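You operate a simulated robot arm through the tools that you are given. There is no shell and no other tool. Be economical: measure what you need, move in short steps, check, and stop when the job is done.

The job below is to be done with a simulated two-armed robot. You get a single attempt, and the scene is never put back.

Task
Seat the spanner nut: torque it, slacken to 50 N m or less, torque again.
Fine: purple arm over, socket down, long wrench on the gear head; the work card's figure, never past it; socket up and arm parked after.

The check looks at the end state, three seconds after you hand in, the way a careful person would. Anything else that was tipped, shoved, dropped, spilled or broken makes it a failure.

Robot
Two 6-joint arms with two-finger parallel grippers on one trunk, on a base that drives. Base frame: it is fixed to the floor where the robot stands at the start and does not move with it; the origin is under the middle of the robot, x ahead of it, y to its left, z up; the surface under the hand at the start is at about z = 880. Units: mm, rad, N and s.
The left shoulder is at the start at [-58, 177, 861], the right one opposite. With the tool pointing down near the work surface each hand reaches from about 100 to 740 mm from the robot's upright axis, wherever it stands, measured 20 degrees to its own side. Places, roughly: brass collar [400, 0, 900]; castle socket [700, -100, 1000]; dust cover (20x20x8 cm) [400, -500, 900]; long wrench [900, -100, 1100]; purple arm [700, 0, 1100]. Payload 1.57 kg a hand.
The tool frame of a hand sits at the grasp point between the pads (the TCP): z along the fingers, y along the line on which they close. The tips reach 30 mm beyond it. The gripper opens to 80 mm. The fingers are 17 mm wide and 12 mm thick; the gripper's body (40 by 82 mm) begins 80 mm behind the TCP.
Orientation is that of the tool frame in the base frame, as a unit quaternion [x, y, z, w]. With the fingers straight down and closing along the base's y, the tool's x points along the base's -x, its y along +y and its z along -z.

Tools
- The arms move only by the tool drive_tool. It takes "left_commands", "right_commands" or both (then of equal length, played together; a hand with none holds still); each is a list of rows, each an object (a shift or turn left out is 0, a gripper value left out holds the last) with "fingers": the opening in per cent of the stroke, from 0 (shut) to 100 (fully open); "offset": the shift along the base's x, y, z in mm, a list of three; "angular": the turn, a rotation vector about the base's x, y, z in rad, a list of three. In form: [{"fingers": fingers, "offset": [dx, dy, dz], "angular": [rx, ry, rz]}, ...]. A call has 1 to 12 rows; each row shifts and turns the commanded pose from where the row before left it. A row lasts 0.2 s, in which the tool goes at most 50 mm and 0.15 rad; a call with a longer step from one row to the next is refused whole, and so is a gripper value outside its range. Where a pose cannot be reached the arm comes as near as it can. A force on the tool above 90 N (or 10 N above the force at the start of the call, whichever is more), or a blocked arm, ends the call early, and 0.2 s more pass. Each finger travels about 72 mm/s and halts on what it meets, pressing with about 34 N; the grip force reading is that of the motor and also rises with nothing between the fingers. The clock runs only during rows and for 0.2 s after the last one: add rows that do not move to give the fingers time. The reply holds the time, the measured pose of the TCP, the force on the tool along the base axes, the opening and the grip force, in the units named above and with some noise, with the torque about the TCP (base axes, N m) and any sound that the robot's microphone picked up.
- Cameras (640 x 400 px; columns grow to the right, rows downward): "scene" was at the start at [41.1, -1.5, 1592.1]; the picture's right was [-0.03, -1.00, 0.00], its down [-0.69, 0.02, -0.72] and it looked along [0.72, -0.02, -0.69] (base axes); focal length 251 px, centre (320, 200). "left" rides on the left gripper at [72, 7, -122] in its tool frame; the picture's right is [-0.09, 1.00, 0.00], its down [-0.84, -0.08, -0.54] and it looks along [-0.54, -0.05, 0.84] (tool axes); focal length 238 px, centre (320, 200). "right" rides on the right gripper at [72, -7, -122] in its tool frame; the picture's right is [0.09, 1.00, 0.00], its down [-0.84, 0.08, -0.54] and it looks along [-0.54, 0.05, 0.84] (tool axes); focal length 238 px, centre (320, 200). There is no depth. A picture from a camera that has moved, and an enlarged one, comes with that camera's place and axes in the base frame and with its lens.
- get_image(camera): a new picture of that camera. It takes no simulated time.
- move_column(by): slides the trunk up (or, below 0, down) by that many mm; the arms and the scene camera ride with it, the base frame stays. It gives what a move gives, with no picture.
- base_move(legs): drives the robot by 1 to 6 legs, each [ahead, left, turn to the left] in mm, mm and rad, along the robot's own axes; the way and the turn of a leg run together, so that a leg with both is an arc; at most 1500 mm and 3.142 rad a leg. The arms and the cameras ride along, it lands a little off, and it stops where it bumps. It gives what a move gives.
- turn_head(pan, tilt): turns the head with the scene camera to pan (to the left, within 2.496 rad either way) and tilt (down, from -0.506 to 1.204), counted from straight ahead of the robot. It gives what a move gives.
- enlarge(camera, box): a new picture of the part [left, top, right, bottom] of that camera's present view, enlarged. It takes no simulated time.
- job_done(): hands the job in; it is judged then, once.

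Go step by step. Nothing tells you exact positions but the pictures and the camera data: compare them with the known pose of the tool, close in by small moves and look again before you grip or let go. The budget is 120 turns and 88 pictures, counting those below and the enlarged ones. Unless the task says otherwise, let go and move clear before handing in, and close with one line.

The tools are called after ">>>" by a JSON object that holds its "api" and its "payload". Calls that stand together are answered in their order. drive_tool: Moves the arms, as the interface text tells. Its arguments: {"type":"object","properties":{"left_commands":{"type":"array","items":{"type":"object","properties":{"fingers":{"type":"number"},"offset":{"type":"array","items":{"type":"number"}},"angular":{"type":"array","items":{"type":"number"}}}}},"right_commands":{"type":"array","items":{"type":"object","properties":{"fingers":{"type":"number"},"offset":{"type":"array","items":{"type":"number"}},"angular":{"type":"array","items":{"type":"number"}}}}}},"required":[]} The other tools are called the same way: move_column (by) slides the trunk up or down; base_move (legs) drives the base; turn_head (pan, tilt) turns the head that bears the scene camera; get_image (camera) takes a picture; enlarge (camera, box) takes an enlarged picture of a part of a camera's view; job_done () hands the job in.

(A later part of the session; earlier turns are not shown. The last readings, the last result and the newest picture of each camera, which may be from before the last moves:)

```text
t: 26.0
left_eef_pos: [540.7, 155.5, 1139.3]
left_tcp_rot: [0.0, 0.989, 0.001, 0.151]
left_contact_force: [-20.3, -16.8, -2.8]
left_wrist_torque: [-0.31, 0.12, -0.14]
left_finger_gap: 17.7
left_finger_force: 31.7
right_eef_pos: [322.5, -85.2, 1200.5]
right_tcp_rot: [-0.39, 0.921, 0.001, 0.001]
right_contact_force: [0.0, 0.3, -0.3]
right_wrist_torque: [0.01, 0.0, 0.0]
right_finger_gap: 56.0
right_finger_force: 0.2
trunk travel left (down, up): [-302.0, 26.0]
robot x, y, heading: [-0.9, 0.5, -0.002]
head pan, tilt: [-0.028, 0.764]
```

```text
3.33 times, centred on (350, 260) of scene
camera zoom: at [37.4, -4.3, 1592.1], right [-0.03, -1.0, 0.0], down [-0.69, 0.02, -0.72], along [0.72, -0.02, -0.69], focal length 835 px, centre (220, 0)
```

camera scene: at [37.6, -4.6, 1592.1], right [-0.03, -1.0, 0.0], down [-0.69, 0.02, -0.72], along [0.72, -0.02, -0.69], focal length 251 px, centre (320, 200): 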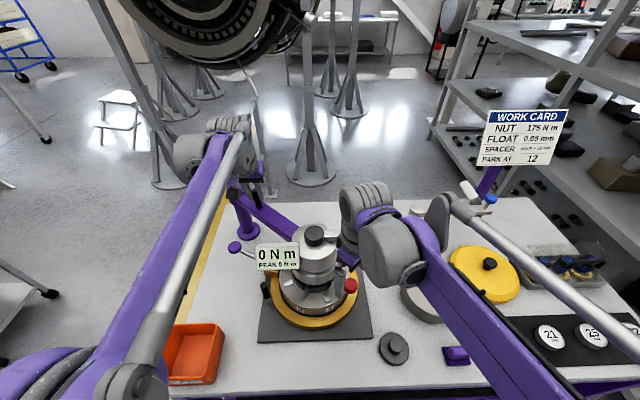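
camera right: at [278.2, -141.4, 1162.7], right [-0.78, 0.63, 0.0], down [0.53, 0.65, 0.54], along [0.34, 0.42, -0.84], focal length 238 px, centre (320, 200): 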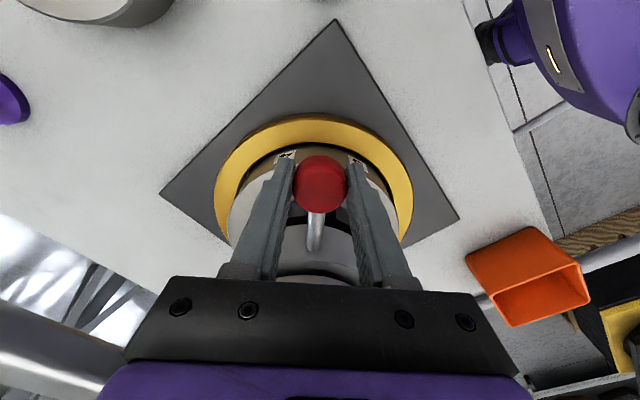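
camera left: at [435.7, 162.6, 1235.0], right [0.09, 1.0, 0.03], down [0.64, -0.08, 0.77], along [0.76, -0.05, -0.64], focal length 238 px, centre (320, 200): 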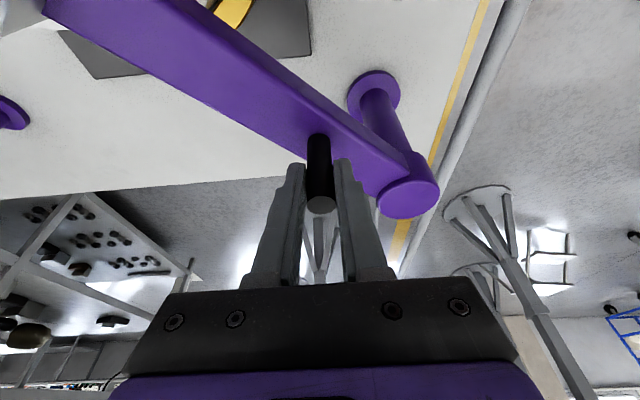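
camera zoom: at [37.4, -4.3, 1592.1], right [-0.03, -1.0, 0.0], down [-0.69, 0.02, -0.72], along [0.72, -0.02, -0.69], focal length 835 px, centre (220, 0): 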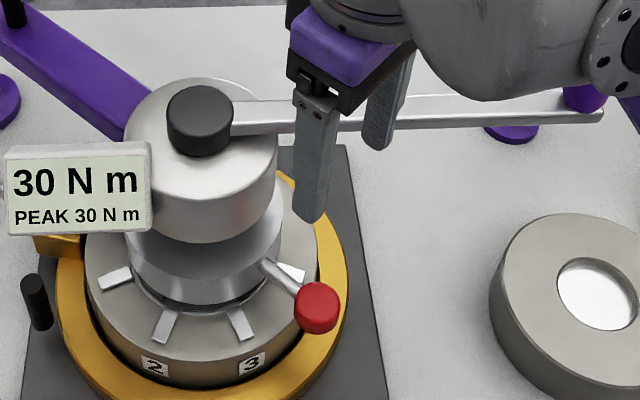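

The socket stays down at 30 N m. I'll release the peg with the left hand and lift it clear, then bring the right hand above the wrench handle near (404,-285).

>>> {"api": "drive_tool", "payload": {"left_commands": [{"fingers": 60}, {"fingers": 60}, {"fingers": 60}, {"offset": [0, 0, 25]}, {"offset": [0, 0, 35]}, {"offset": [-10, 10, 30]}, {"offset": [-20, 20, 10]}, {"offset": [-20, 20, 0]}, {}], "right_commands": [{"offset": [0, 0, 30]}, {"offset": [0, 0, 30]}, {"offset": [0, -20, 10], "angular": [0, 0, -0.14]}, {"offset": [10, -40, 0], "angular": [0, 0, -0.14]}, {"offset": [16, -40, 0], "angular": [0, 0, -0.14]}, {"offset": [20, -40, 0], "angular": [0, 0, -0.14]}, {"offset": [20, -40, 0], "angular": [0, 0, -0.14]}, {"offset": [16, -20, 0], "angular": [0, 0, -0.12]}, {}]}}

>>> {"api": "get_image", "payload": {"camera": "right"}}

>>> {"api": "get_image", "payload": {"camera": "scene"}}

```text
t: 28.0
left_eef_pos: [493.1, 208.0, 1238.2]
left_tcp_rot: [-0.001, 0.989, 0.0, 0.149]
left_contact_force: [-0.1, -0.3, 0.2]
left_wrist_torque: [0.03, 0.01, 0.0]
left_finger_gap: 48.0
left_finger_force: 0.0
right_eef_pos: [407.8, -282.3, 1268.7]
right_tcp_rot: [0.011, 1.0, 0.0, 0.0]
right_contact_force: [0.1, -0.2, -0.9]
right_wrist_torque: [0.02, 0.0, 0.03]
right_finger_gap: 56.1
right_finger_force: 0.0
trunk travel left (down, up): [-302.0, 26.0]
robot x, y, heading: [4.1, 1.8, -0.002]
head pan, tilt: [-0.028, 0.764]
```

```text
52 pictures are left
camera right: at [336.1, -288.6, 1390.7], right [-0.07, 1.0, 0.0], down [0.84, 0.06, 0.54], along [0.54, 0.04, -0.84], focal length 238 px, centre (320, 200)
```

right: 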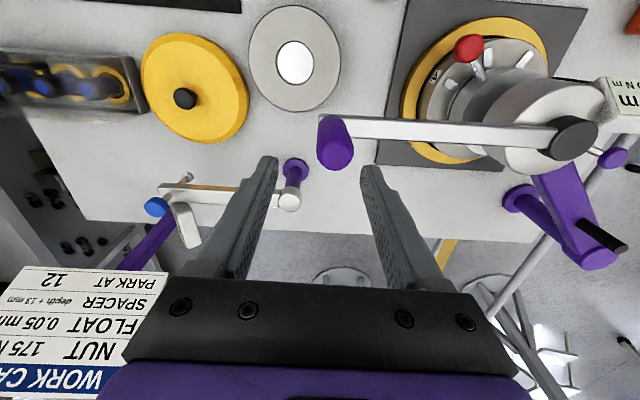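

```text
51 pictures are left
camera scene: at [41.2, -1.5, 1592.1], right [-0.03, -1.0, 0.0], down [-0.69, 0.02, -0.72], along [0.72, -0.02, -0.69], focal length 251 px, centre (320, 200)
```

scene: 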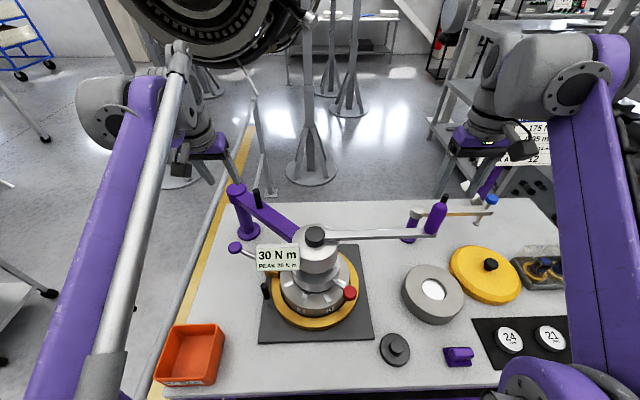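

The handle top is at about (414,-266,1210), the left hand is free, and the gauge still reads 30. I'll centre and descend around the handle, closing radially.

>>> {"api": "drive_tool", "payload": {"right_commands": [{"offset": [6, 16, -10]}, {"offset": [0, 0, -30]}, {}]}}

>>> {"api": "get_image", "payload": {"camera": "right"}}

```text
t: 28.8
left_eef_pos: [492.7, 208.7, 1239.1]
left_tcp_rot: [0.0, 0.989, 0.0, 0.149]
left_contact_force: [0.8, -0.3, 0.1]
left_wrist_torque: [0.01, -0.02, 0.0]
left_finger_gap: 48.1
left_finger_force: 0.1
right_eef_pos: [413.0, -264.8, 1229.3]
right_tcp_rot: [0.01, 1.0, 0.0, 0.0]
right_contact_force: [0.3, 0.2, 0.3]
right_wrist_torque: [-0.01, 0.01, -0.01]
right_finger_gap: 56.0
right_finger_force: 0.1
trunk travel left (down, up): [-302.0, 26.0]
robot x, y, heading: [-0.7, -1.2, -0.004]
head pan, tilt: [-0.028, 0.764]
```

```text
50 pictures are left
camera right: at [342.0, -271.4, 1351.0], right [-0.07, 1.0, 0.0], down [0.84, 0.06, 0.54], along [0.54, 0.04, -0.84], focal length 238 px, centre (320, 200)
```

right: 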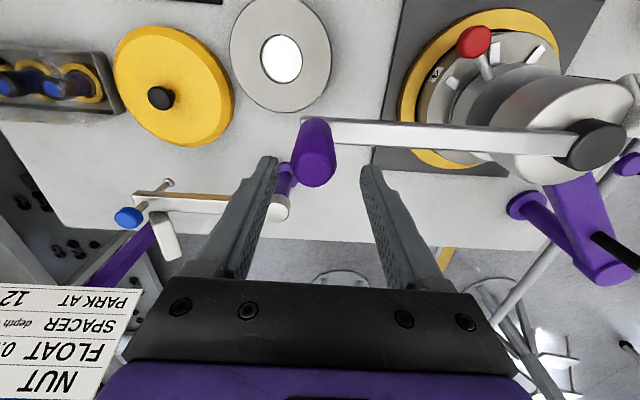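

The handle top is directly under the jaw gap at (414,-267). I'll descend 50 mm and close.

>>> {"api": "drive_tool", "payload": {"right_commands": [{"offset": [0, -2, -25]}, {"offset": [0, 0, -25]}, {}, {"fingers": 20}, {"fingers": 0}, {"fingers": 0}]}}

>>> {"api": "get_image", "payload": {"camera": "right"}}

>>> {"api": "enlarge", "payload": {"camera": "scene", "box": [240, 180, 460, 320]}}

```text
t: 30.2
left_eef_pos: [492.3, 207.6, 1239.1]
left_tcp_rot: [0.0, 0.989, 0.001, 0.149]
left_contact_force: [-0.1, -0.1, -0.3]
left_wrist_torque: [0.03, 0.0, 0.0]
left_finger_gap: 47.8
left_finger_force: 0.0
right_eef_pos: [412.7, -271.2, 1177.7]
right_tcp_rot: [0.01, 1.0, 0.0, 0.0]
right_contact_force: [-0.8, -11.5, 1.7]
right_wrist_torque: [0.0, -0.02, -0.11]
right_finger_gap: 31.6
right_finger_force: 40.1
trunk travel left (down, up): [-302.0, 26.0]
robot x, y, heading: [-1.0, -0.9, 0.001]
head pan, tilt: [-0.028, 0.764]
```

```text
49 pictures are left
camera right: at [341.1, -276.0, 1300.5], right [-0.07, 1.0, 0.0], down [0.84, 0.06, 0.54], along [0.54, 0.04, -0.84], focal length 238 px, centre (320, 200)
```

right: 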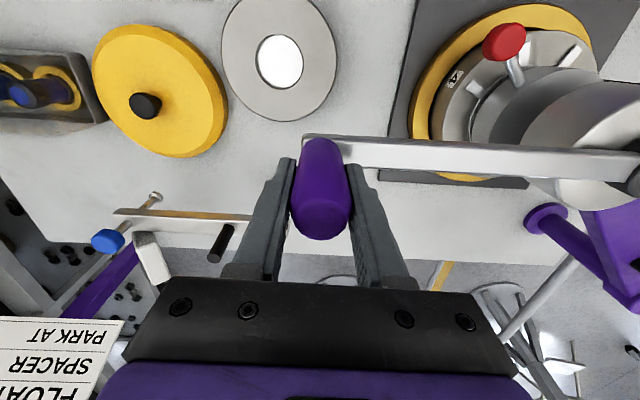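

```text
2.86 times, centred on (350, 250) of scene
camera zoom: at [40.9, -3.8, 1592.1], right [-0.03, -1.0, 0.0], down [-0.69, 0.02, -0.72], along [0.72, -0.02, -0.69], focal length 716 px, centre (234, 57)
```

zoom: 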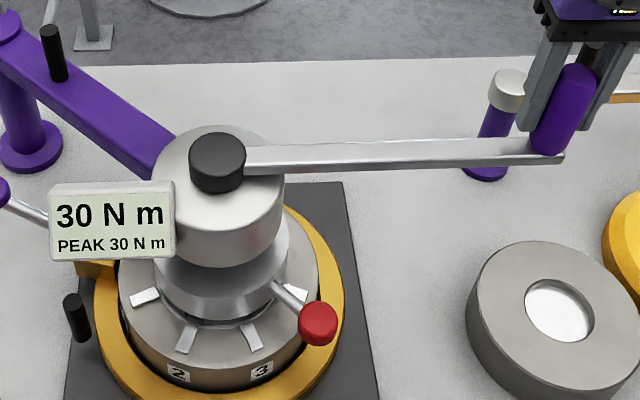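

The handle is gripped at (412.7,-271.2) with the gauge at 30. I'll start tightening clockwise with one small arc step and read the gauge.

>>> {"api": "drive_tool", "payload": {"right_commands": [{"offset": [-5.5, 0, 0], "angular": [0, 0, -0.02]}, {"offset": [-5.5, 0, 0], "angular": [0, 0, -0.02]}, {}]}}

>>> {"api": "enlarge", "payload": {"camera": "scene", "box": [240, 180, 460, 320]}}

```text
t: 31.0
left_eef_pos: [491.2, 206.0, 1238.6]
left_tcp_rot: [0.0, 0.989, 0.001, 0.149]
left_contact_force: [-0.1, 0.0, -0.1]
left_wrist_torque: [-0.01, -0.03, 0.0]
left_finger_gap: 47.7
left_finger_force: 0.0
right_eef_pos: [402.4, -271.2, 1179.5]
right_tcp_rot: [0.03, 1.0, 0.002, 0.0]
right_contact_force: [4.5, -11.4, 8.9]
right_wrist_torque: [-0.01, -0.61, -0.31]
right_finger_gap: 31.6
right_finger_force: 39.8
trunk travel left (down, up): [-302.0, 26.0]
robot x, y, heading: [-1.4, 0.9, 0.006]
head pan, tilt: [-0.028, 0.764]
```

```text
2.86 times, centred on (350, 250) of scene
camera zoom: at [41.3, -3.4, 1592.1], right [-0.03, -1.0, 0.0], down [-0.69, 0.02, -0.72], along [0.72, -0.02, -0.69], focal length 716 px, centre (234, 57)
```

zoom: 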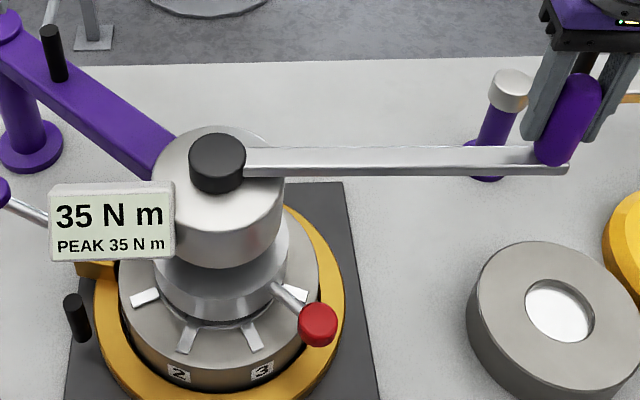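

The gauge rose to 35 for about 0.038 rad with little force, so clockwise tightens at roughly 130 N m/rad. I'll continue 0.2 rad along the arc.

>>> {"api": "drive_tool", "payload": {"right_commands": [{"offset": [-13.6, 0.3, 0], "angular": [0, 0, -0.05]}, {"offset": [-13.7, 1.1, 0], "angular": [0, 0, -0.05]}, {"offset": [-13.5, 1.7, 0], "angular": [0, 0, -0.05]}, {"offset": [-13.4, 2.3, 0], "angular": [0, 0, -0.05]}, {}]}}

>>> {"api": "enlarge", "payload": {"camera": "scene", "box": [240, 180, 460, 320]}}

```text
t: 32.2
left_eef_pos: [492.6, 208.6, 1238.2]
left_tcp_rot: [0.0, 0.989, 0.0, 0.149]
left_contact_force: [-0.2, 2.0, 0.9]
left_wrist_torque: [0.0, -0.01, 0.01]
left_finger_gap: 47.7
left_finger_force: 0.0
right_eef_pos: [347.3, -263.3, 1178.7]
right_tcp_rot: [0.13, 0.992, 0.001, 0.0]
right_contact_force: [5.0, -2.8, 11.7]
right_wrist_torque: [-0.2, -0.31, -0.42]
right_finger_gap: 31.0
right_finger_force: 40.5
trunk travel left (down, up): [-302.0, 26.0]
robot x, y, heading: [1.6, 0.6, 0.004]
head pan, tilt: [-0.028, 0.764]
```

```text
2.86 times, centred on (350, 250) of scene
camera zoom: at [41.4, -1.4, 1592.0], right [-0.03, -1.0, 0.0], down [-0.69, 0.02, -0.72], along [0.72, -0.02, -0.69], focal length 716 px, centre (234, 57)
```

zoom: 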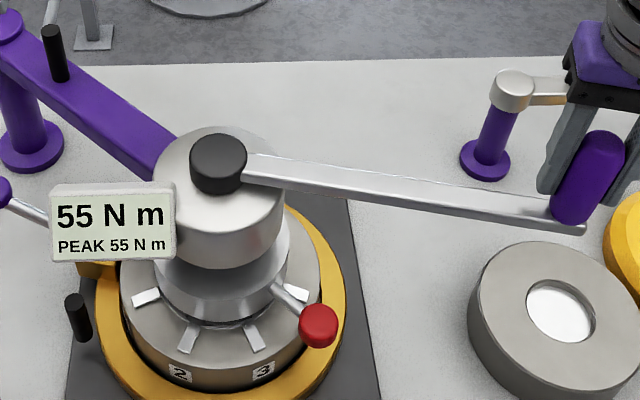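

It reads 55, a slope of about 100 N m/rad. I'll go on 0.4 rad, expecting about 95.

>>> {"api": "drive_tool", "payload": {"right_commands": [{"offset": [-13.3, 3.1, 0], "angular": [0, 0, -0.05]}, {"offset": [-13.2, 3.7, 0], "angular": [0, 0, -0.05]}, {"offset": [-12.9, 4.3, 0], "angular": [0, 0, -0.05]}, {"offset": [-12.7, 5.0, 0], "angular": [0, 0, -0.05]}, {"offset": [-12.4, 5.7, 0], "angular": [0, 0, -0.05]}, {"offset": [-12.2, 6.2, 0], "angular": [0, 0, -0.05]}, {"offset": [-11.8, 6.9, 0], "angular": [0, 0, -0.05]}, {"offset": [-11.4, 7.4, 0], "angular": [0, 0, -0.05]}, {}]}}

>>> {"api": "get_image", "payload": {"camera": "scene"}}

```text
t: 34.2
left_eef_pos: [495.1, 210.6, 1236.8]
left_tcp_rot: [0.0, 0.989, 0.0, 0.15]
left_contact_force: [-0.1, -0.1, -0.5]
left_wrist_torque: [0.04, -0.02, -0.04]
left_finger_gap: 48.2
left_finger_force: 0.0
right_eef_pos: [249.1, -220.9, 1178.1]
right_tcp_rot: [0.324, 0.946, 0.0, 0.0]
right_contact_force: [12.6, -0.2, 16.8]
right_wrist_torque: [-0.17, 0.04, -0.4]
right_finger_gap: 31.2
right_finger_force: 40.4
trunk travel left (down, up): [-302.0, 26.0]
robot x, y, heading: [1.9, 1.9, 0.004]
head pan, tilt: [-0.028, 0.764]
```

```text
45 pictures are left
camera scene: at [42.9, -0.8, 1591.9], right [-0.03, -1.0, 0.0], down [-0.69, 0.02, -0.72], along [0.72, -0.02, -0.69], focal length 251 px, centre (320, 200)
```

scene: 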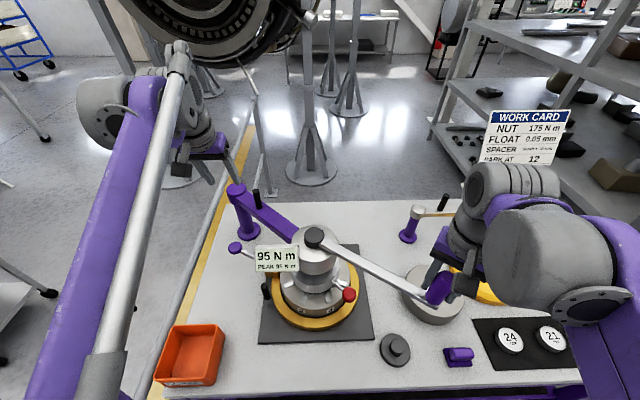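

It reads 95 as predicted, at 100 N m/rad. Another 0.4 rad should give about 135.

>>> {"api": "drive_tool", "payload": {"right_commands": [{"offset": [-11.1, 8.0, 0], "angular": [0, 0, -0.05]}, {"offset": [-10.7, 8.5, 0], "angular": [0, 0, -0.05]}, {"offset": [-10.2, 9.0, 0], "angular": [0, 0, -0.05]}, {"offset": [-9.7, 9.6, 0], "angular": [0, 0, -0.05]}, {"offset": [-9.3, 10.0, 0], "angular": [0, 0, -0.05]}, {"offset": [-8.7, 10.5, 0], "angular": [0, 0, -0.05]}, {"offset": [-8.3, 10.9, 0], "angular": [0, 0, -0.05]}, {"offset": [-7.6, 11.3, 0], "angular": [0, 0, -0.05]}, {}]}}

>>> {"api": "get_image", "payload": {"camera": "scene"}}

```text
t: 36.2
left_eef_pos: [496.0, 207.3, 1238.2]
left_tcp_rot: [0.0, 0.989, 0.0, 0.149]
left_contact_force: [-0.6, 0.0, 0.0]
left_wrist_torque: [0.01, -0.02, 0.0]
left_finger_gap: 48.0
left_finger_force: 0.1
right_eef_pos: [175.5, -144.3, 1177.6]
right_tcp_rot: [0.505, 0.863, 0.0, -0.001]
right_contact_force: [16.2, -8.1, -1.3]
right_wrist_torque: [-0.36, -0.03, -0.39]
right_finger_gap: 31.2
right_finger_force: 40.3
trunk travel left (down, up): [-302.0, 26.0]
robot x, y, heading: [-0.8, -2.3, 0.002]
head pan, tilt: [-0.028, 0.764]
```

```text
44 pictures are left
camera scene: at [44.2, -3.2, 1591.9], right [-0.03, -1.0, 0.0], down [-0.69, 0.02, -0.72], along [0.72, -0.02, -0.69], focal length 251 px, centre (320, 200)
```

scene: 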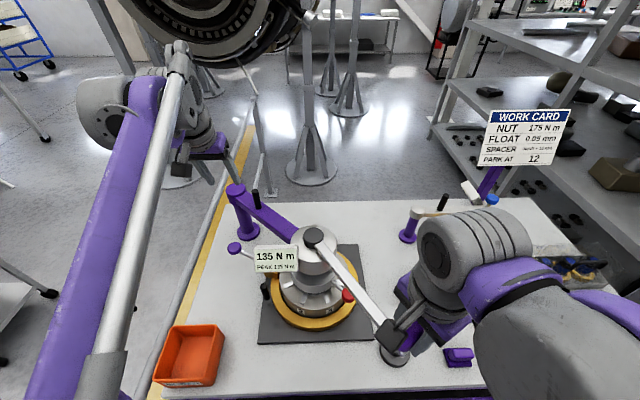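

It reads 135. I'll go 0.25 rad more with slower steps, aiming for about 160.

>>> {"api": "drive_tool", "payload": {"right_commands": [{"offset": [-7.1, 11.7, 0], "angular": [0, 0, -0.05]}, {"offset": [-6.5, 12.0, 0], "angular": [0, 0, -0.05]}, {"offset": [-5.9, 12.3, 0], "angular": [0, 0, -0.05]}, {"offset": [-5.2, 12.6, 0], "angular": [0, 0, -0.05]}, {"offset": [-4.7, 12.8, 0], "angular": [0, 0, -0.05]}, {}]}}

>>> {"api": "enlarge", "payload": {"camera": "scene", "box": [240, 210, 440, 340]}}

```text
t: 37.6
left_eef_pos: [496.0, 206.5, 1236.9]
left_tcp_rot: [0.0, 0.989, 0.0, 0.147]
left_contact_force: [0.0, 0.1, 0.4]
left_wrist_torque: [-0.01, 0.01, 0.03]
left_finger_gap: 48.0
left_finger_force: 0.1
right_eef_pos: [146.9, -84.5, 1178.7]
right_tcp_rot: [0.609, 0.793, -0.001, 0.0]
right_contact_force: [19.4, -14.2, -5.6]
right_wrist_torque: [-0.21, 0.15, -0.39]
right_finger_gap: 31.1
right_finger_force: 40.2
trunk travel left (down, up): [-302.0, 26.0]
robot x, y, heading: [0.1, 1.1, -0.004]
head pan, tilt: [-0.028, 0.764]
```

```text
3.08 times, centred on (340, 275) of scene
camera zoom: at [45.0, -4.1, 1591.9], right [-0.03, -1.0, 0.0], down [-0.69, 0.02, -0.72], along [0.72, -0.02, -0.69], focal length 771 px, centre (258, -31)
```

zoom: 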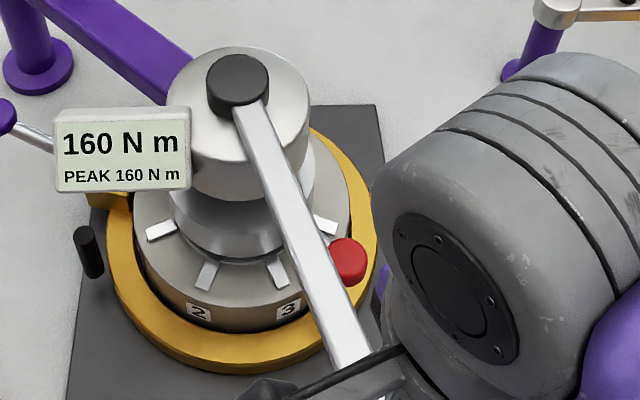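

It reads 160, displayed in 5 N m steps. I'll advance 0.1 rad more, then creep.

>>> {"api": "drive_tool", "payload": {"right_commands": [{"offset": [-2.0, 6.6, 0], "angular": [0, 0, -0.025]}, {"offset": [-2.0, 6.6, 0], "angular": [0, 0, -0.025]}, {"offset": [-1.6, 6.6, 0], "angular": [0, 0, -0.025]}, {"offset": [-1.6, 6.6, 0], "angular": [0, 0, -0.025]}, {}]}}

>>> {"api": "enlarge", "payload": {"camera": "scene", "box": [240, 210, 440, 340]}}

```text
t: 38.8
left_eef_pos: [496.0, 206.5, 1237.0]
left_tcp_rot: [-0.001, 0.989, 0.002, 0.148]
left_contact_force: [-0.6, 0.0, 0.8]
left_wrist_torque: [-0.01, 0.0, 0.02]
left_finger_gap: 48.2
left_finger_force: 0.2
right_eef_pos: [140.0, -58.2, 1177.7]
right_tcp_rot: [0.648, 0.762, 0.001, -0.001]
right_contact_force: [19.3, -15.4, -10.4]
right_wrist_torque: [-0.16, 0.14, -0.37]
right_finger_gap: 31.4
right_finger_force: 40.3
trunk travel left (down, up): [-302.0, 26.0]
robot x, y, heading: [1.2, -2.3, -0.003]
head pan, tilt: [-0.028, 0.764]
```

```text
3.08 times, centred on (340, 275) of scene
camera zoom: at [45.1, -4.6, 1591.8], right [-0.03, -1.0, 0.0], down [-0.69, 0.02, -0.72], along [0.72, -0.02, -0.69], focal length 771 px, centre (258, -31)
```

zoom: 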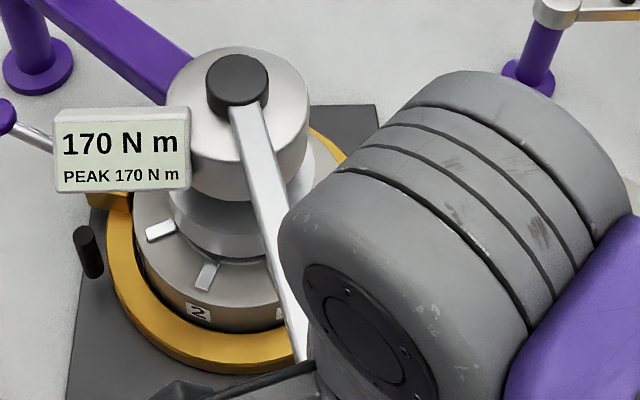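

It reads 170. I'll creep 0.02 rad.

>>> {"api": "drive_tool", "payload": {"right_commands": [{"offset": [-0.6, 2.7, 0], "angular": [0, 0, -0.01]}, {"offset": [-0.6, 2.7, 0], "angular": [0, 0, -0.01]}, {}]}}

>>> {"api": "enlarge", "payload": {"camera": "scene", "box": [250, 235, 310, 275]}}

```text
t: 39.6
left_eef_pos: [496.6, 207.1, 1237.5]
left_tcp_rot: [0.0, 0.989, 0.001, 0.149]
left_contact_force: [0.4, 0.0, 1.0]
left_wrist_torque: [-0.01, 0.01, 0.0]
left_finger_gap: 48.0
left_finger_force: 0.1
right_eef_pos: [137.8, -53.4, 1177.4]
right_tcp_rot: [0.654, 0.756, 0.0, -0.001]
right_contact_force: [17.5, -13.3, -16.7]
right_wrist_torque: [-0.03, 0.13, -0.37]
right_finger_gap: 31.2
right_finger_force: 39.9
trunk travel left (down, up): [-302.0, 26.0]
robot x, y, heading: [0.3, -1.0, -0.001]
head pan, tilt: [-0.028, 0.764]
```

```text
10.00 times, centred on (280, 255) of scene
camera zoom: at [44.9, -4.1, 1591.9], right [-0.03, -1.0, 0.0], down [-0.69, 0.02, -0.72], along [0.72, -0.02, -0.69], focal length 2506 px, centre (720, -350)
```

zoom: 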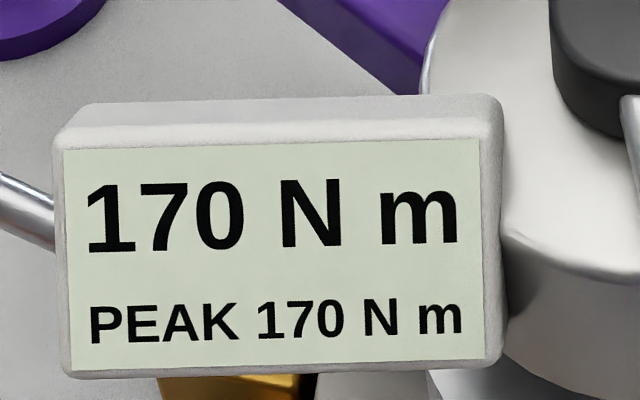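

Still 170. Another 0.012 rad.

>>> {"api": "drive_tool", "payload": {"right_commands": [{"offset": [-0.3, 1.6, 0], "angular": [0, 0, -0.006]}, {"offset": [-0.3, 1.6, 0], "angular": [0, 0, -0.006]}, {}]}}

>>> {"api": "enlarge", "payload": {"camera": "scene", "box": [250, 235, 310, 275]}}

```text
t: 40.4
left_eef_pos: [496.3, 208.0, 1237.6]
left_tcp_rot: [-0.001, 0.989, 0.001, 0.149]
left_contact_force: [-0.1, 0.3, 0.2]
left_wrist_torque: [-0.02, -0.01, 0.0]
left_finger_gap: 48.1
left_finger_force: 0.1
right_eef_pos: [136.0, -47.3, 1178.5]
right_tcp_rot: [0.659, 0.752, 0.0, -0.001]
right_contact_force: [15.1, -8.7, -22.5]
right_wrist_torque: [0.03, 0.25, -0.42]
right_finger_gap: 31.3
right_finger_force: 40.8
trunk travel left (down, up): [-302.0, 26.0]
robot x, y, heading: [0.0, -0.5, -0.002]
head pan, tilt: [-0.028, 0.764]
```

```text
10.00 times, centred on (280, 255) of scene
camera zoom: at [44.8, -3.3, 1591.9], right [-0.03, -1.0, 0.0], down [-0.69, 0.02, -0.72], along [0.72, -0.02, -0.69], focal length 2506 px, centre (720, -350)
```

zoom: 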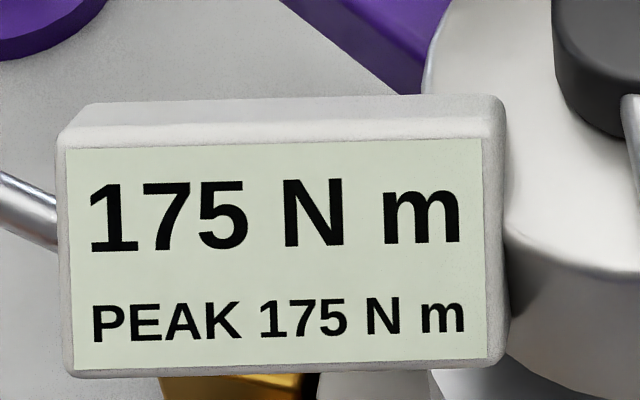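

It reads 175 with peak 175, so the first torque is done. Now I'll slacken by running the wrench back counter-clockwise in stages.

>>> {"api": "drive_tool", "payload": {"right_commands": [{"offset": [5.4, -23.5, 0], "angular": [0, 0, 0.089]}, {"offset": [8.5, -25.7, 0], "angular": [0, 0, 0.1]}, {"offset": [11.1, -24.7, 0], "angular": [0, 0, 0.1]}, {"offset": [13.5, -23.5, 0], "angular": [0, 0, 0.1]}, {"offset": [15.7, -22.1, 0], "angular": [0, 0, 0.1]}, {"offset": [17.9, -20.3, 0], "angular": [0, 0, 0.1]}, {}]}}

>>> {"api": "get_image", "payload": {"camera": "scene"}}

```text
t: 42.0
left_eef_pos: [493.6, 210.5, 1238.8]
left_tcp_rot: [0.0, 0.989, -0.001, 0.149]
left_contact_force: [0.1, 0.2, -0.3]
left_wrist_torque: [0.02, 0.0, -0.02]
left_finger_gap: 48.1
left_finger_force: 0.0
right_eef_pos: [207.4, -184.4, 1179.8]
right_tcp_rot: [0.411, 0.912, -0.002, 0.0]
right_contact_force: [5.2, 17.1, -0.7]
right_wrist_torque: [0.23, 0.42, 0.32]
right_finger_gap: 31.3
right_finger_force: 40.3
trunk travel left (down, up): [-302.0, 26.0]
robot x, y, heading: [2.5, -0.7, -0.0]
head pan, tilt: [-0.028, 0.764]
```

```text
39 pictures are left
camera scene: at [42.1, 1.6, 1592.0], right [-0.03, -1.0, 0.0], down [-0.69, 0.02, -0.72], along [0.72, -0.02, -0.69], focal length 251 px, centre (320, 200)
```

scene: 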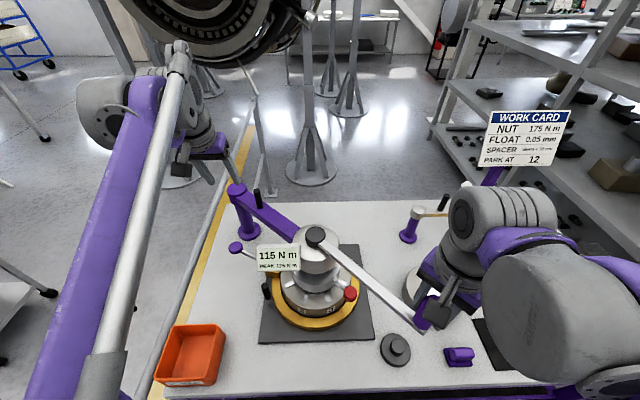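

It's down to 115, linear both ways. I'll continue back to about 40.

>>> {"api": "drive_tool", "payload": {"right_commands": [{"offset": [19.8, -18.5, 0], "angular": [0, 0, 0.1]}, {"offset": [21.6, -16.4, 0], "angular": [0, 0, 0.1]}, {"offset": [23.1, -14.1, 0], "angular": [0, 0, 0.1]}, {"offset": [24.4, -11.8, 0], "angular": [0, 0, 0.1]}, {"offset": [25.4, -9.3, 0], "angular": [0, 0, 0.1]}, {"offset": [26.3, -6.7, 0], "angular": [0, 0, 0.1]}, {"offset": [26.7, -4.0, 0], "angular": [0, 0, 0.1]}, {"offset": [11, -1, 0], "angular": [0, 0, 0.04]}, {}, {}]}}

>>> {"api": "get_image", "payload": {"camera": "scene"}}

>>> {"api": "enlarge", "payload": {"camera": "scene", "box": [250, 235, 310, 275]}}

```text
t: 44.2
left_eef_pos: [492.1, 205.6, 1240.3]
left_tcp_rot: [-0.001, 0.989, 0.001, 0.15]
left_contact_force: [-0.1, 0.5, -0.2]
left_wrist_torque: [-0.01, 0.0, -0.02]
left_finger_gap: 47.9
left_finger_force: 0.1
right_eef_pos: [385.2, -270.0, 1179.7]
right_tcp_rot: [0.055, 0.999, 0.0, 0.001]
right_contact_force: [-3.0, -9.1, 16.2]
right_wrist_torque: [0.07, 0.55, 0.37]
right_finger_gap: 31.2
right_finger_force: 39.7
trunk travel left (down, up): [-302.0, 26.0]
robot x, y, heading: [1.9, 1.0, -0.003]
head pan, tilt: [-0.028, 0.764]
```

```text
38 pictures are left
camera scene: at [39.8, -2.9, 1592.3], right [-0.03, -1.0, 0.0], down [-0.69, 0.02, -0.72], along [0.72, -0.02, -0.69], focal length 251 px, centre (320, 200)
```

scene: 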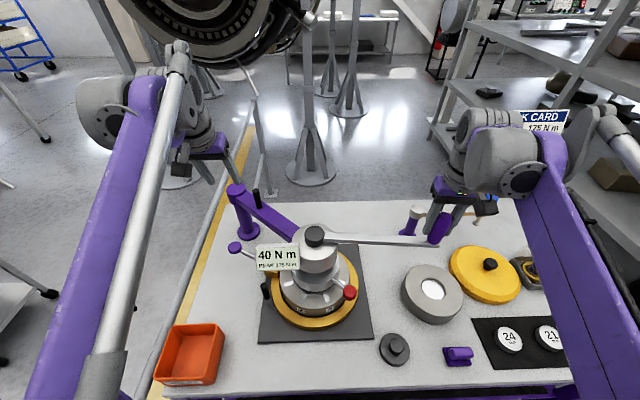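

```text
10.00 times, centred on (280, 255) of scene
camera zoom: at [39.8, -2.9, 1592.3], right [-0.03, -1.0, 0.0], down [-0.69, 0.02, -0.72], along [0.72, -0.02, -0.69], focal length 2506 px, centre (720, -350)
```

zoom: 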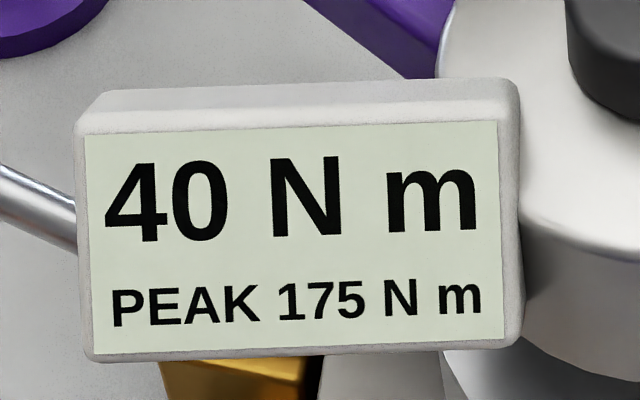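

It reads 40, which is below 50. Now I'll re-torque: 12 arc rows should bring it to about 155, then I'll creep.

>>> {"api": "drive_tool", "payload": {"right_commands": [{"offset": [-11, 1, 0], "angular": [0, 0, -0.04]}, {"offset": [-26.7, 4.0, 0], "angular": [0, 0, -0.1]}, {"offset": [-26.3, 6.7, 0], "angular": [0, 0, -0.1]}, {"offset": [-25.4, 9.3, 0], "angular": [0, 0, -0.1]}, {"offset": [-24.4, 11.8, 0], "angular": [0, 0, -0.1]}, {"offset": [-23.1, 14.1, 0], "angular": [0, 0, -0.1]}, {"offset": [-21.6, 16.4, 0], "angular": [0, 0, -0.1]}, {"offset": [-19.8, 18.5, 0], "angular": [0, 0, -0.1]}, {"offset": [-17.9, 20.3, 0], "angular": [0, 0, -0.1]}, {"offset": [-15.7, 22.1, 0], "angular": [0, 0, -0.1]}, {"offset": [-13.5, 23.5, 0], "angular": [0, 0, -0.1]}, {"offset": [-11.1, 24.7, 0], "angular": [0, 0, -0.1]}]}}

>>> {"api": "enlarge", "payload": {"camera": "scene", "box": [240, 210, 440, 340]}}

```text
t: 46.8
left_eef_pos: [496.3, 205.1, 1237.7]
left_tcp_rot: [0.001, 0.989, 0.001, 0.148]
left_contact_force: [-0.5, -0.4, -1.0]
left_wrist_torque: [-0.01, -0.01, -0.01]
left_finger_gap: 47.7
left_finger_force: 0.1
right_eef_pos: [151.6, -100.9, 1177.9]
right_tcp_rot: [0.585, 0.811, -0.001, -0.001]
right_contact_force: [27.6, -18.6, -3.6]
right_wrist_torque: [0.39, 0.55, -0.35]
right_finger_gap: 31.2
right_finger_force: 40.6
trunk travel left (down, up): [-302.0, 26.0]
robot x, y, heading: [-2.2, -1.6, -0.002]
head pan, tilt: [-0.028, 0.764]
```

```text
3.08 times, centred on (340, 275) of scene
camera zoom: at [46.8, -5.4, 1591.9], right [-0.03, -1.0, 0.0], down [-0.69, 0.02, -0.72], along [0.72, -0.02, -0.69], focal length 771 px, centre (258, -31)
```

zoom: 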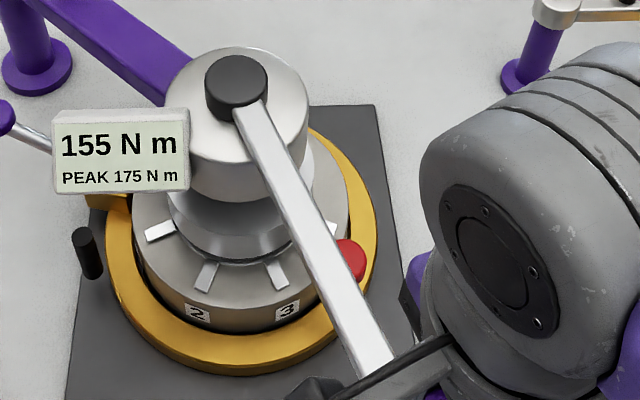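

It reads 155. I'll advance about 0.15 rad more, aiming for 170.

>>> {"api": "drive_tool", "payload": {"right_commands": [{"offset": [-4, 10, 0], "angular": [0, 0, -0.04]}, {"offset": [-3.4, 10.1, 0], "angular": [0, 0, -0.04]}, {"offset": [-2.8, 10.3, 0], "angular": [0, 0, -0.04]}, {"offset": [-2.0, 9.5, 0], "angular": [0, 0, -0.035]}, {}]}}

>>> {"api": "enlarge", "payload": {"camera": "scene", "box": [250, 235, 310, 275]}}

```text
t: 48.0
left_eef_pos: [494.8, 206.0, 1238.0]
left_tcp_rot: [0.001, 0.989, 0.0, 0.148]
left_contact_force: [0.8, 0.5, 0.1]
left_wrist_torque: [-0.01, -0.01, 0.02]
left_finger_gap: 47.9
left_finger_force: 0.0
right_eef_pos: [139.8, -58.4, 1179.2]
right_tcp_rot: [0.646, 0.763, -0.001, 0.0]
right_contact_force: [21.2, -16.5, -7.4]
right_wrist_torque: [-0.21, 0.25, -0.38]
right_finger_gap: 31.2
right_finger_force: 39.8
trunk travel left (down, up): [-302.0, 26.0]
robot x, y, heading: [-2.4, -2.8, -0.003]
head pan, tilt: [-0.028, 0.764]
```

```text
10.00 times, centred on (280, 255) of scene
camera zoom: at [45.3, -4.6, 1591.9], right [-0.03, -1.0, 0.0], down [-0.69, 0.02, -0.72], along [0.72, -0.02, -0.69], focal length 2506 px, centre (720, -350)
```

zoom: 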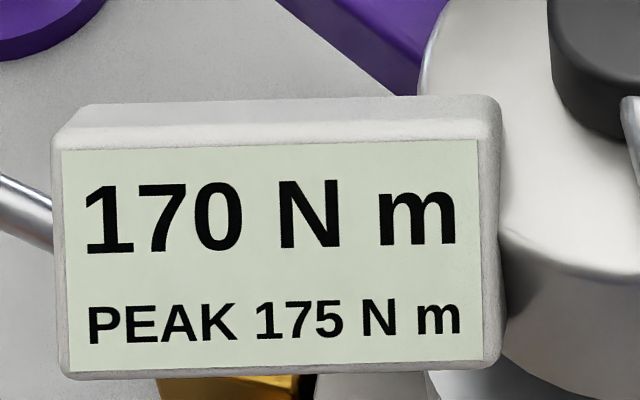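

I'm back at the same 170 point as before. I'll repeat the creep, first 0.02 rad.

>>> {"api": "drive_tool", "payload": {"right_commands": [{"offset": [-0.6, 2.8, 0], "angular": [0, 0, -0.01]}, {"offset": [-0.6, 2.8, 0], "angular": [0, 0, -0.01]}, {}]}}

>>> {"api": "enlarge", "payload": {"camera": "scene", "box": [250, 235, 310, 275]}}

```text
t: 48.8
left_eef_pos: [495.9, 207.7, 1237.8]
left_tcp_rot: [0.0, 0.989, 0.0, 0.148]
left_contact_force: [0.5, 0.5, 0.7]
left_wrist_torque: [-0.02, 0.04, -0.02]
left_finger_gap: 47.9
left_finger_force: 0.0
right_eef_pos: [138.3, -53.1, 1177.4]
right_tcp_rot: [0.654, 0.756, 0.0, 0.0]
right_contact_force: [19.2, -14.1, -8.0]
right_wrist_torque: [-0.19, 0.15, -0.44]
right_finger_gap: 31.2
right_finger_force: 39.8
trunk travel left (down, up): [-302.0, 26.0]
robot x, y, heading: [-2.3, 2.6, 0.0]
head pan, tilt: [-0.028, 0.764]
```

```text
10.00 times, centred on (280, 255) of scene
camera zoom: at [44.9, -4.2, 1591.9], right [-0.03, -1.0, 0.0], down [-0.69, 0.02, -0.72], along [0.72, -0.02, -0.69], focal length 2506 px, centre (720, -350)
```

zoom: 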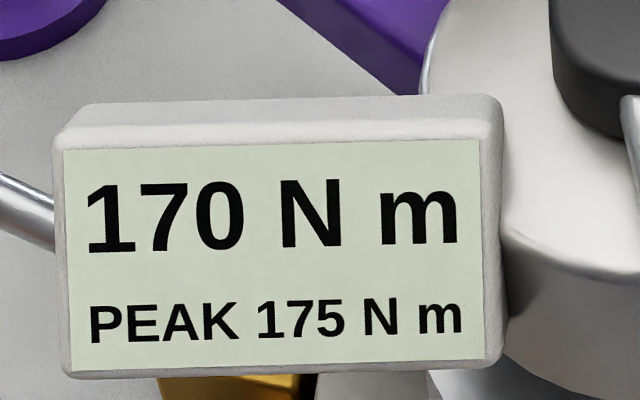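

Still 170, as on the first pass. I'll repeat the same final creep.

>>> {"api": "drive_tool", "payload": {"right_commands": [{"offset": [-0.3, 1.6, 0], "angular": [0, 0, -0.006]}, {"offset": [-0.3, 1.6, 0], "angular": [0, 0, -0.006]}, {}]}}

>>> {"api": "enlarge", "payload": {"camera": "scene", "box": [250, 235, 310, 275]}}

```text
t: 49.6
left_eef_pos: [495.9, 207.8, 1238.2]
left_tcp_rot: [0.0, 0.989, 0.0, 0.148]
left_contact_force: [0.0, -1.0, -0.5]
left_wrist_torque: [0.01, -0.01, -0.01]
left_finger_gap: 47.9
left_finger_force: 0.0
right_eef_pos: [136.6, -49.2, 1178.2]
right_tcp_rot: [0.659, 0.752, -0.001, -0.001]
right_contact_force: [16.7, -9.0, -12.7]
right_wrist_torque: [-0.16, 0.1, -0.5]
right_finger_gap: 31.2
right_finger_force: 40.3
trunk travel left (down, up): [-302.0, 26.0]
robot x, y, heading: [-1.9, 0.0, 0.001]
head pan, tilt: [-0.028, 0.764]
```

```text
10.00 times, centred on (280, 255) of scene
camera zoom: at [44.7, -3.3, 1591.9], right [-0.03, -1.0, 0.0], down [-0.69, 0.02, -0.72], along [0.72, -0.02, -0.69], focal length 2506 px, centre (720, -350)
```

zoom: 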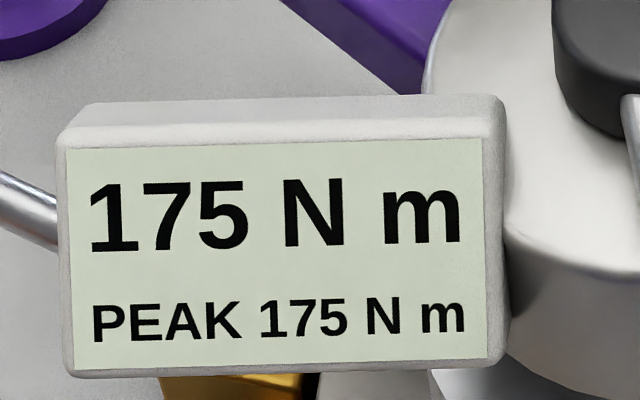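

It reads 175 again with peak 175. I'll open the fingers, which part radially so the wrench isn't pushed, and lift straight off.

>>> {"api": "drive_tool", "payload": {"right_commands": [{"fingers": 50}, {"fingers": 70}, {"fingers": 70}, {"offset": [0, 0, 25]}, {"offset": [0, 0, 35]}, {"offset": [0, 0, 35]}, {}]}}

>>> {"api": "get_image", "payload": {"camera": "scene"}}

>>> {"api": "enlarge", "payload": {"camera": "scene", "box": [250, 235, 310, 275]}}

```text
t: 51.2
left_eef_pos: [492.9, 208.9, 1239.2]
left_tcp_rot: [0.0, 0.989, 0.0, 0.149]
left_contact_force: [-0.5, 0.7, -0.5]
left_wrist_torque: [0.0, -0.03, -0.01]
left_finger_gap: 48.2
left_finger_force: 0.2
right_eef_pos: [134.4, -48.5, 1274.1]
right_tcp_rot: [0.658, 0.753, 0.0, 0.001]
right_contact_force: [0.5, -0.3, -0.6]
right_wrist_torque: [0.0, -0.02, -0.04]
right_finger_gap: 56.0
right_finger_force: 0.0
trunk travel left (down, up): [-302.0, 26.0]
robot x, y, heading: [-1.4, -0.9, 0.001]
head pan, tilt: [-0.028, 0.764]
```

```text
32 pictures are left
camera scene: at [40.9, -1.7, 1592.0], right [-0.03, -1.0, 0.0], down [-0.69, 0.02, -0.72], along [0.72, -0.02, -0.69], focal length 251 px, centre (320, 200)
```

scene: 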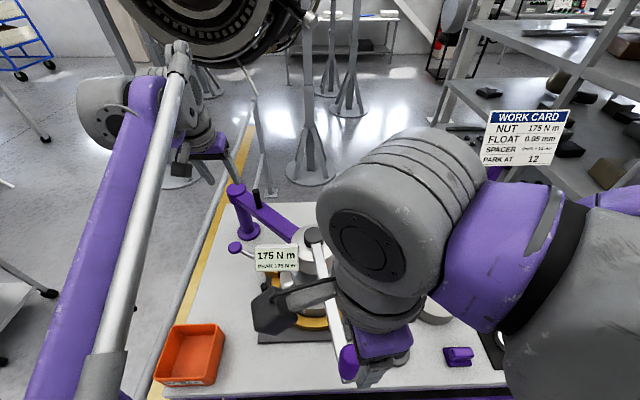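

```text
10.00 times, centred on (280, 255) of scene
camera zoom: at [40.9, -1.7, 1592.0], right [-0.03, -1.0, 0.0], down [-0.69, 0.02, -0.72], along [0.72, -0.02, -0.69], focal length 2506 px, centre (720, -350)
```

zoom: 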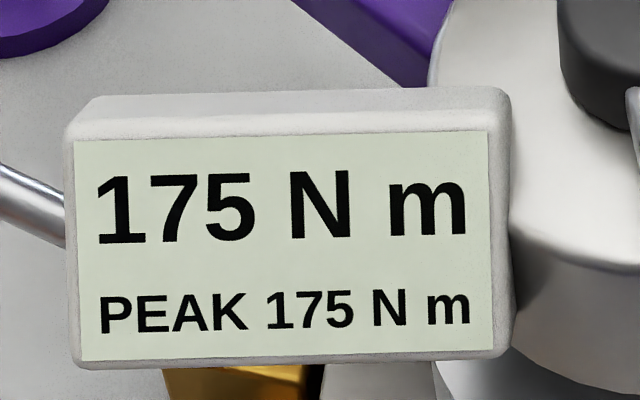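

The 175 holds hands-off. Next is raising the socket. I'll bring the right hand back over the red knob at (323,-84), yawed as before.

>>> {"api": "drive_tool", "payload": {"right_commands": [{"offset": [5, -20, 15], "angular": [0, 0, 0.15]}, {"offset": [15, -20, 5], "angular": [0, 0, 0.15]}, {"offset": [15, -10, 0], "angular": [0, 0, 0.15]}, {"offset": [15, 0, 0], "angular": [0, 0, 0.15]}, {"offset": [15, 0, 0], "angular": [0, 0, 0.15]}, {"offset": [15, 0, 0], "angular": [0, 0, 0.15]}, {"offset": [15, 0, 0], "angular": [0, 0, 0.15]}, {"offset": [15, 0, 0], "angular": [0, 0, 0.15]}, {"offset": [15, 0, 0], "angular": [0, 0, 0.15]}, {"offset": [15, 0, 0], "angular": [0, 0, 0.15]}, {"offset": [15, 0, 0], "angular": [0, 0, 0.15]}, {"offset": [15, 4, 0], "angular": [0, 0, 0.15]}]}}

>>> {"api": "drive_tool", "payload": {"right_commands": [{"offset": [6, 4, 0], "angular": [0, 0, 0.15], "fingers": 85}, {"offset": [6, 3, 0], "angular": [0, 0, 0.15], "fingers": 85}, {"offset": [5, 3, 0], "angular": [0, 0, 0.13], "fingers": 85}, {}]}}

>>> {"api": "get_image", "payload": {"camera": "right"}}

>>> {"api": "get_image", "payload": {"camera": "scene"}}

```text
t: 53.8
left_eef_pos: [493.4, 208.4, 1237.7]
left_tcp_rot: [-0.001, 0.989, 0.0, 0.149]
left_contact_force: [-0.3, -0.7, -0.1]
left_wrist_torque: [0.0, -0.04, 0.05]
left_finger_gap: 47.8
left_finger_force: 0.0
right_eef_pos: [306.3, -93.2, 1293.1]
right_tcp_rot: [-0.181, 0.983, 0.0, 0.0]
right_contact_force: [0.3, -1.1, -0.9]
right_wrist_torque: [0.01, -0.02, -0.02]
right_finger_gap: 56.1
right_finger_force: 0.0
trunk travel left (down, up): [-302.0, 26.0]
robot x, y, heading: [-1.8, -1.6, 0.002]
head pan, tilt: [-0.028, 0.764]
```

```text
t: 54.8
left_eef_pos: [492.5, 208.3, 1238.0]
left_tcp_rot: [-0.001, 0.989, 0.0, 0.15]
left_contact_force: [1.0, 0.4, -0.2]
left_wrist_torque: [-0.01, -0.02, 0.0]
left_finger_gap: 47.8
left_finger_force: 0.1
right_eef_pos: [320.5, -83.5, 1294.3]
right_tcp_rot: [-0.386, 0.922, 0.001, 0.001]
right_contact_force: [0.1, 0.0, -0.4]
right_wrist_torque: [0.02, 0.0, 0.0]
right_finger_gap: 68.1
right_finger_force: 0.1
trunk travel left (down, up): [-302.0, 26.0]
robot x, y, heading: [2.0, 2.6, -0.0]
head pan, tilt: [-0.028, 0.764]
```

```text
30 pictures are left
camera right: at [276.0, -140.1, 1415.2], right [-0.77, 0.63, 0.0], down [0.53, 0.65, 0.54], along [0.34, 0.42, -0.84], focal length 238 px, centre (320, 200)
```

right: 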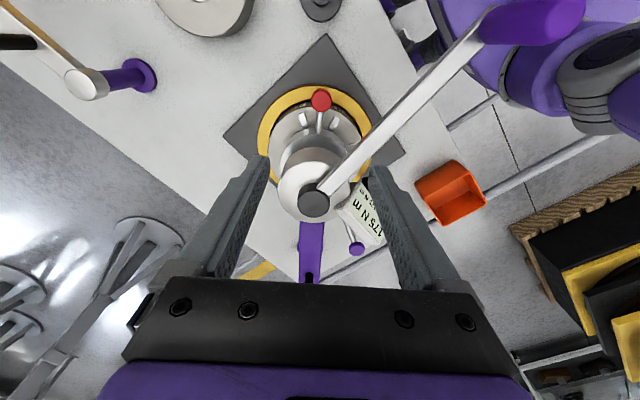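

```text
29 pictures are left
camera scene: at [41.0, -1.5, 1592.1], right [-0.03, -1.0, 0.0], down [-0.69, 0.02, -0.72], along [0.72, -0.02, -0.69], focal length 251 px, centre (320, 200)
```

scene: 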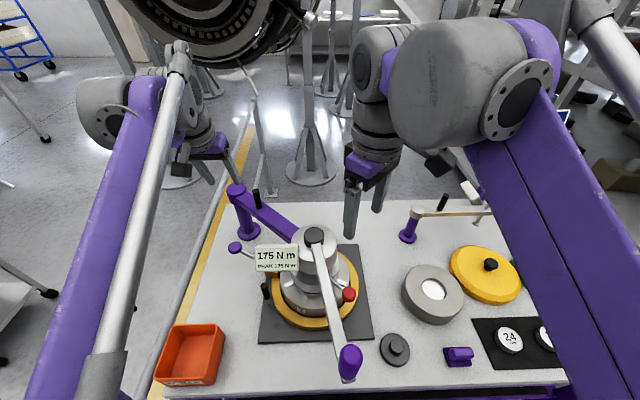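

The knob is below the TCP, and the wrench bar clears the hand by about 20–30 mm. I'll descend in stages with narrower jaws.

>>> {"api": "drive_tool", "payload": {"right_commands": [{"offset": [0, 0, -45], "fingers": 62}, {"offset": [0, 0, -45]}, {"offset": [0, 0, -45]}, {"offset": [0, 0, -45]}, {"offset": [0, 0, -30]}, {}]}}

>>> {"api": "get_image", "payload": {"camera": "right"}}

>>> {"api": "get_image", "payload": {"camera": "scene"}}

```text
t: 56.2
left_eef_pos: [493.9, 208.7, 1238.4]
left_tcp_rot: [0.0, 0.989, 0.0, 0.149]
left_contact_force: [-0.6, 0.7, -0.6]
left_wrist_torque: [0.01, 0.0, -0.04]
left_finger_gap: 48.2
left_finger_force: 0.1
right_eef_pos: [321.3, -82.4, 1083.3]
right_tcp_rot: [-0.385, 0.923, 0.0, 0.0]
right_contact_force: [0.8, 0.2, 0.3]
right_wrist_torque: [0.0, 0.02, -0.01]
right_finger_gap: 49.6
right_finger_force: 0.0
trunk travel left (down, up): [-302.0, 26.0]
robot x, y, heading: [-1.0, -1.3, -0.003]
head pan, tilt: [-0.028, 0.764]
```

```text
28 pictures are left
camera right: at [276.5, -140.1, 1205.2], right [-0.77, 0.63, 0.0], down [0.53, 0.65, 0.54], along [0.34, 0.42, -0.84], focal length 238 px, centre (320, 200)
```

right: 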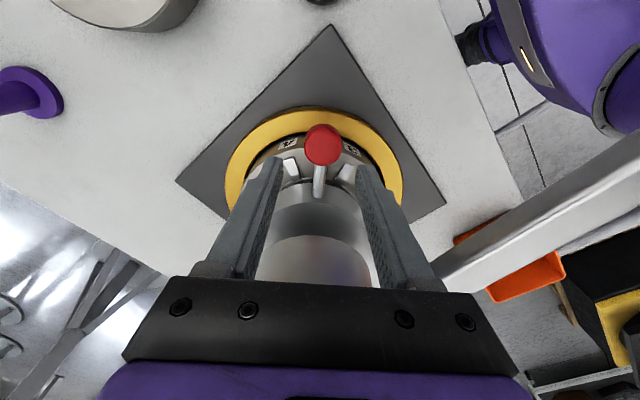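

```text
27 pictures are left
camera scene: at [40.9, -1.5, 1592.1], right [-0.03, -1.0, 0.0], down [-0.69, 0.02, -0.72], along [0.72, -0.02, -0.69], focal length 251 px, centre (320, 200)
```

scene: 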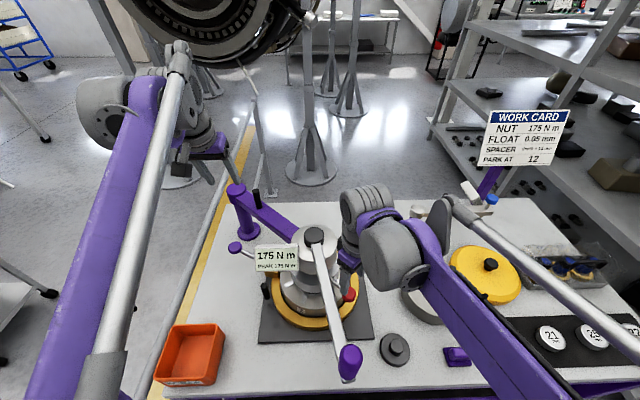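

Clear of the bar. I'll descend to knob height and grip.

>>> {"api": "drive_tool", "payload": {"right_commands": [{"offset": [0, 0, -25]}, {"offset": [0, 0, -25]}, {"offset": [0, -1, -22]}, {}, {"fingers": 30}, {"fingers": 0}, {"fingers": 0}]}}

>>> {"api": "get_image", "payload": {"camera": "right"}}

```text
t: 57.8
left_eef_pos: [491.3, 209.9, 1239.9]
left_tcp_rot: [0.0, 0.989, -0.001, 0.149]
left_contact_force: [0.1, -0.2, -0.4]
left_wrist_torque: [0.02, -0.02, 0.0]
left_finger_gap: 47.9
left_finger_force: 0.0
right_eef_pos: [318.4, -83.2, 1011.7]
right_tcp_rot: [-0.386, 0.923, 0.001, 0.0]
right_contact_force: [-10.7, 10.7, -9.1]
right_wrist_torque: [0.45, 0.22, 0.28]
right_finger_gap: 33.2
right_finger_force: 40.9
trunk travel left (down, up): [-302.0, 26.0]
robot x, y, heading: [-2.8, -0.5, 0.002]
head pan, tilt: [-0.028, 0.764]
```

```text
26 pictures are left
camera right: at [274.0, -139.6, 1133.3], right [-0.77, 0.63, 0.0], down [0.53, 0.65, 0.54], along [0.34, 0.42, -0.84], focal length 238 px, centre (320, 200)
```

right: 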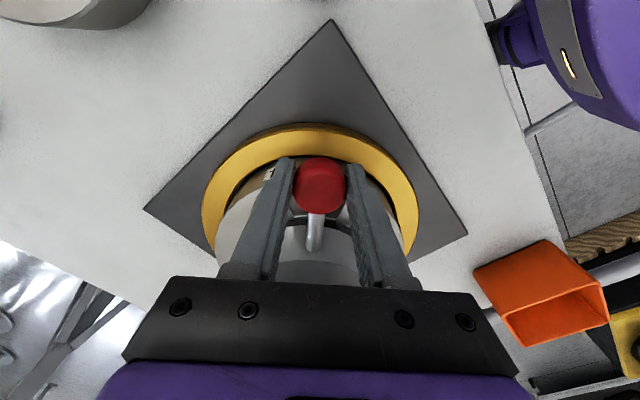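

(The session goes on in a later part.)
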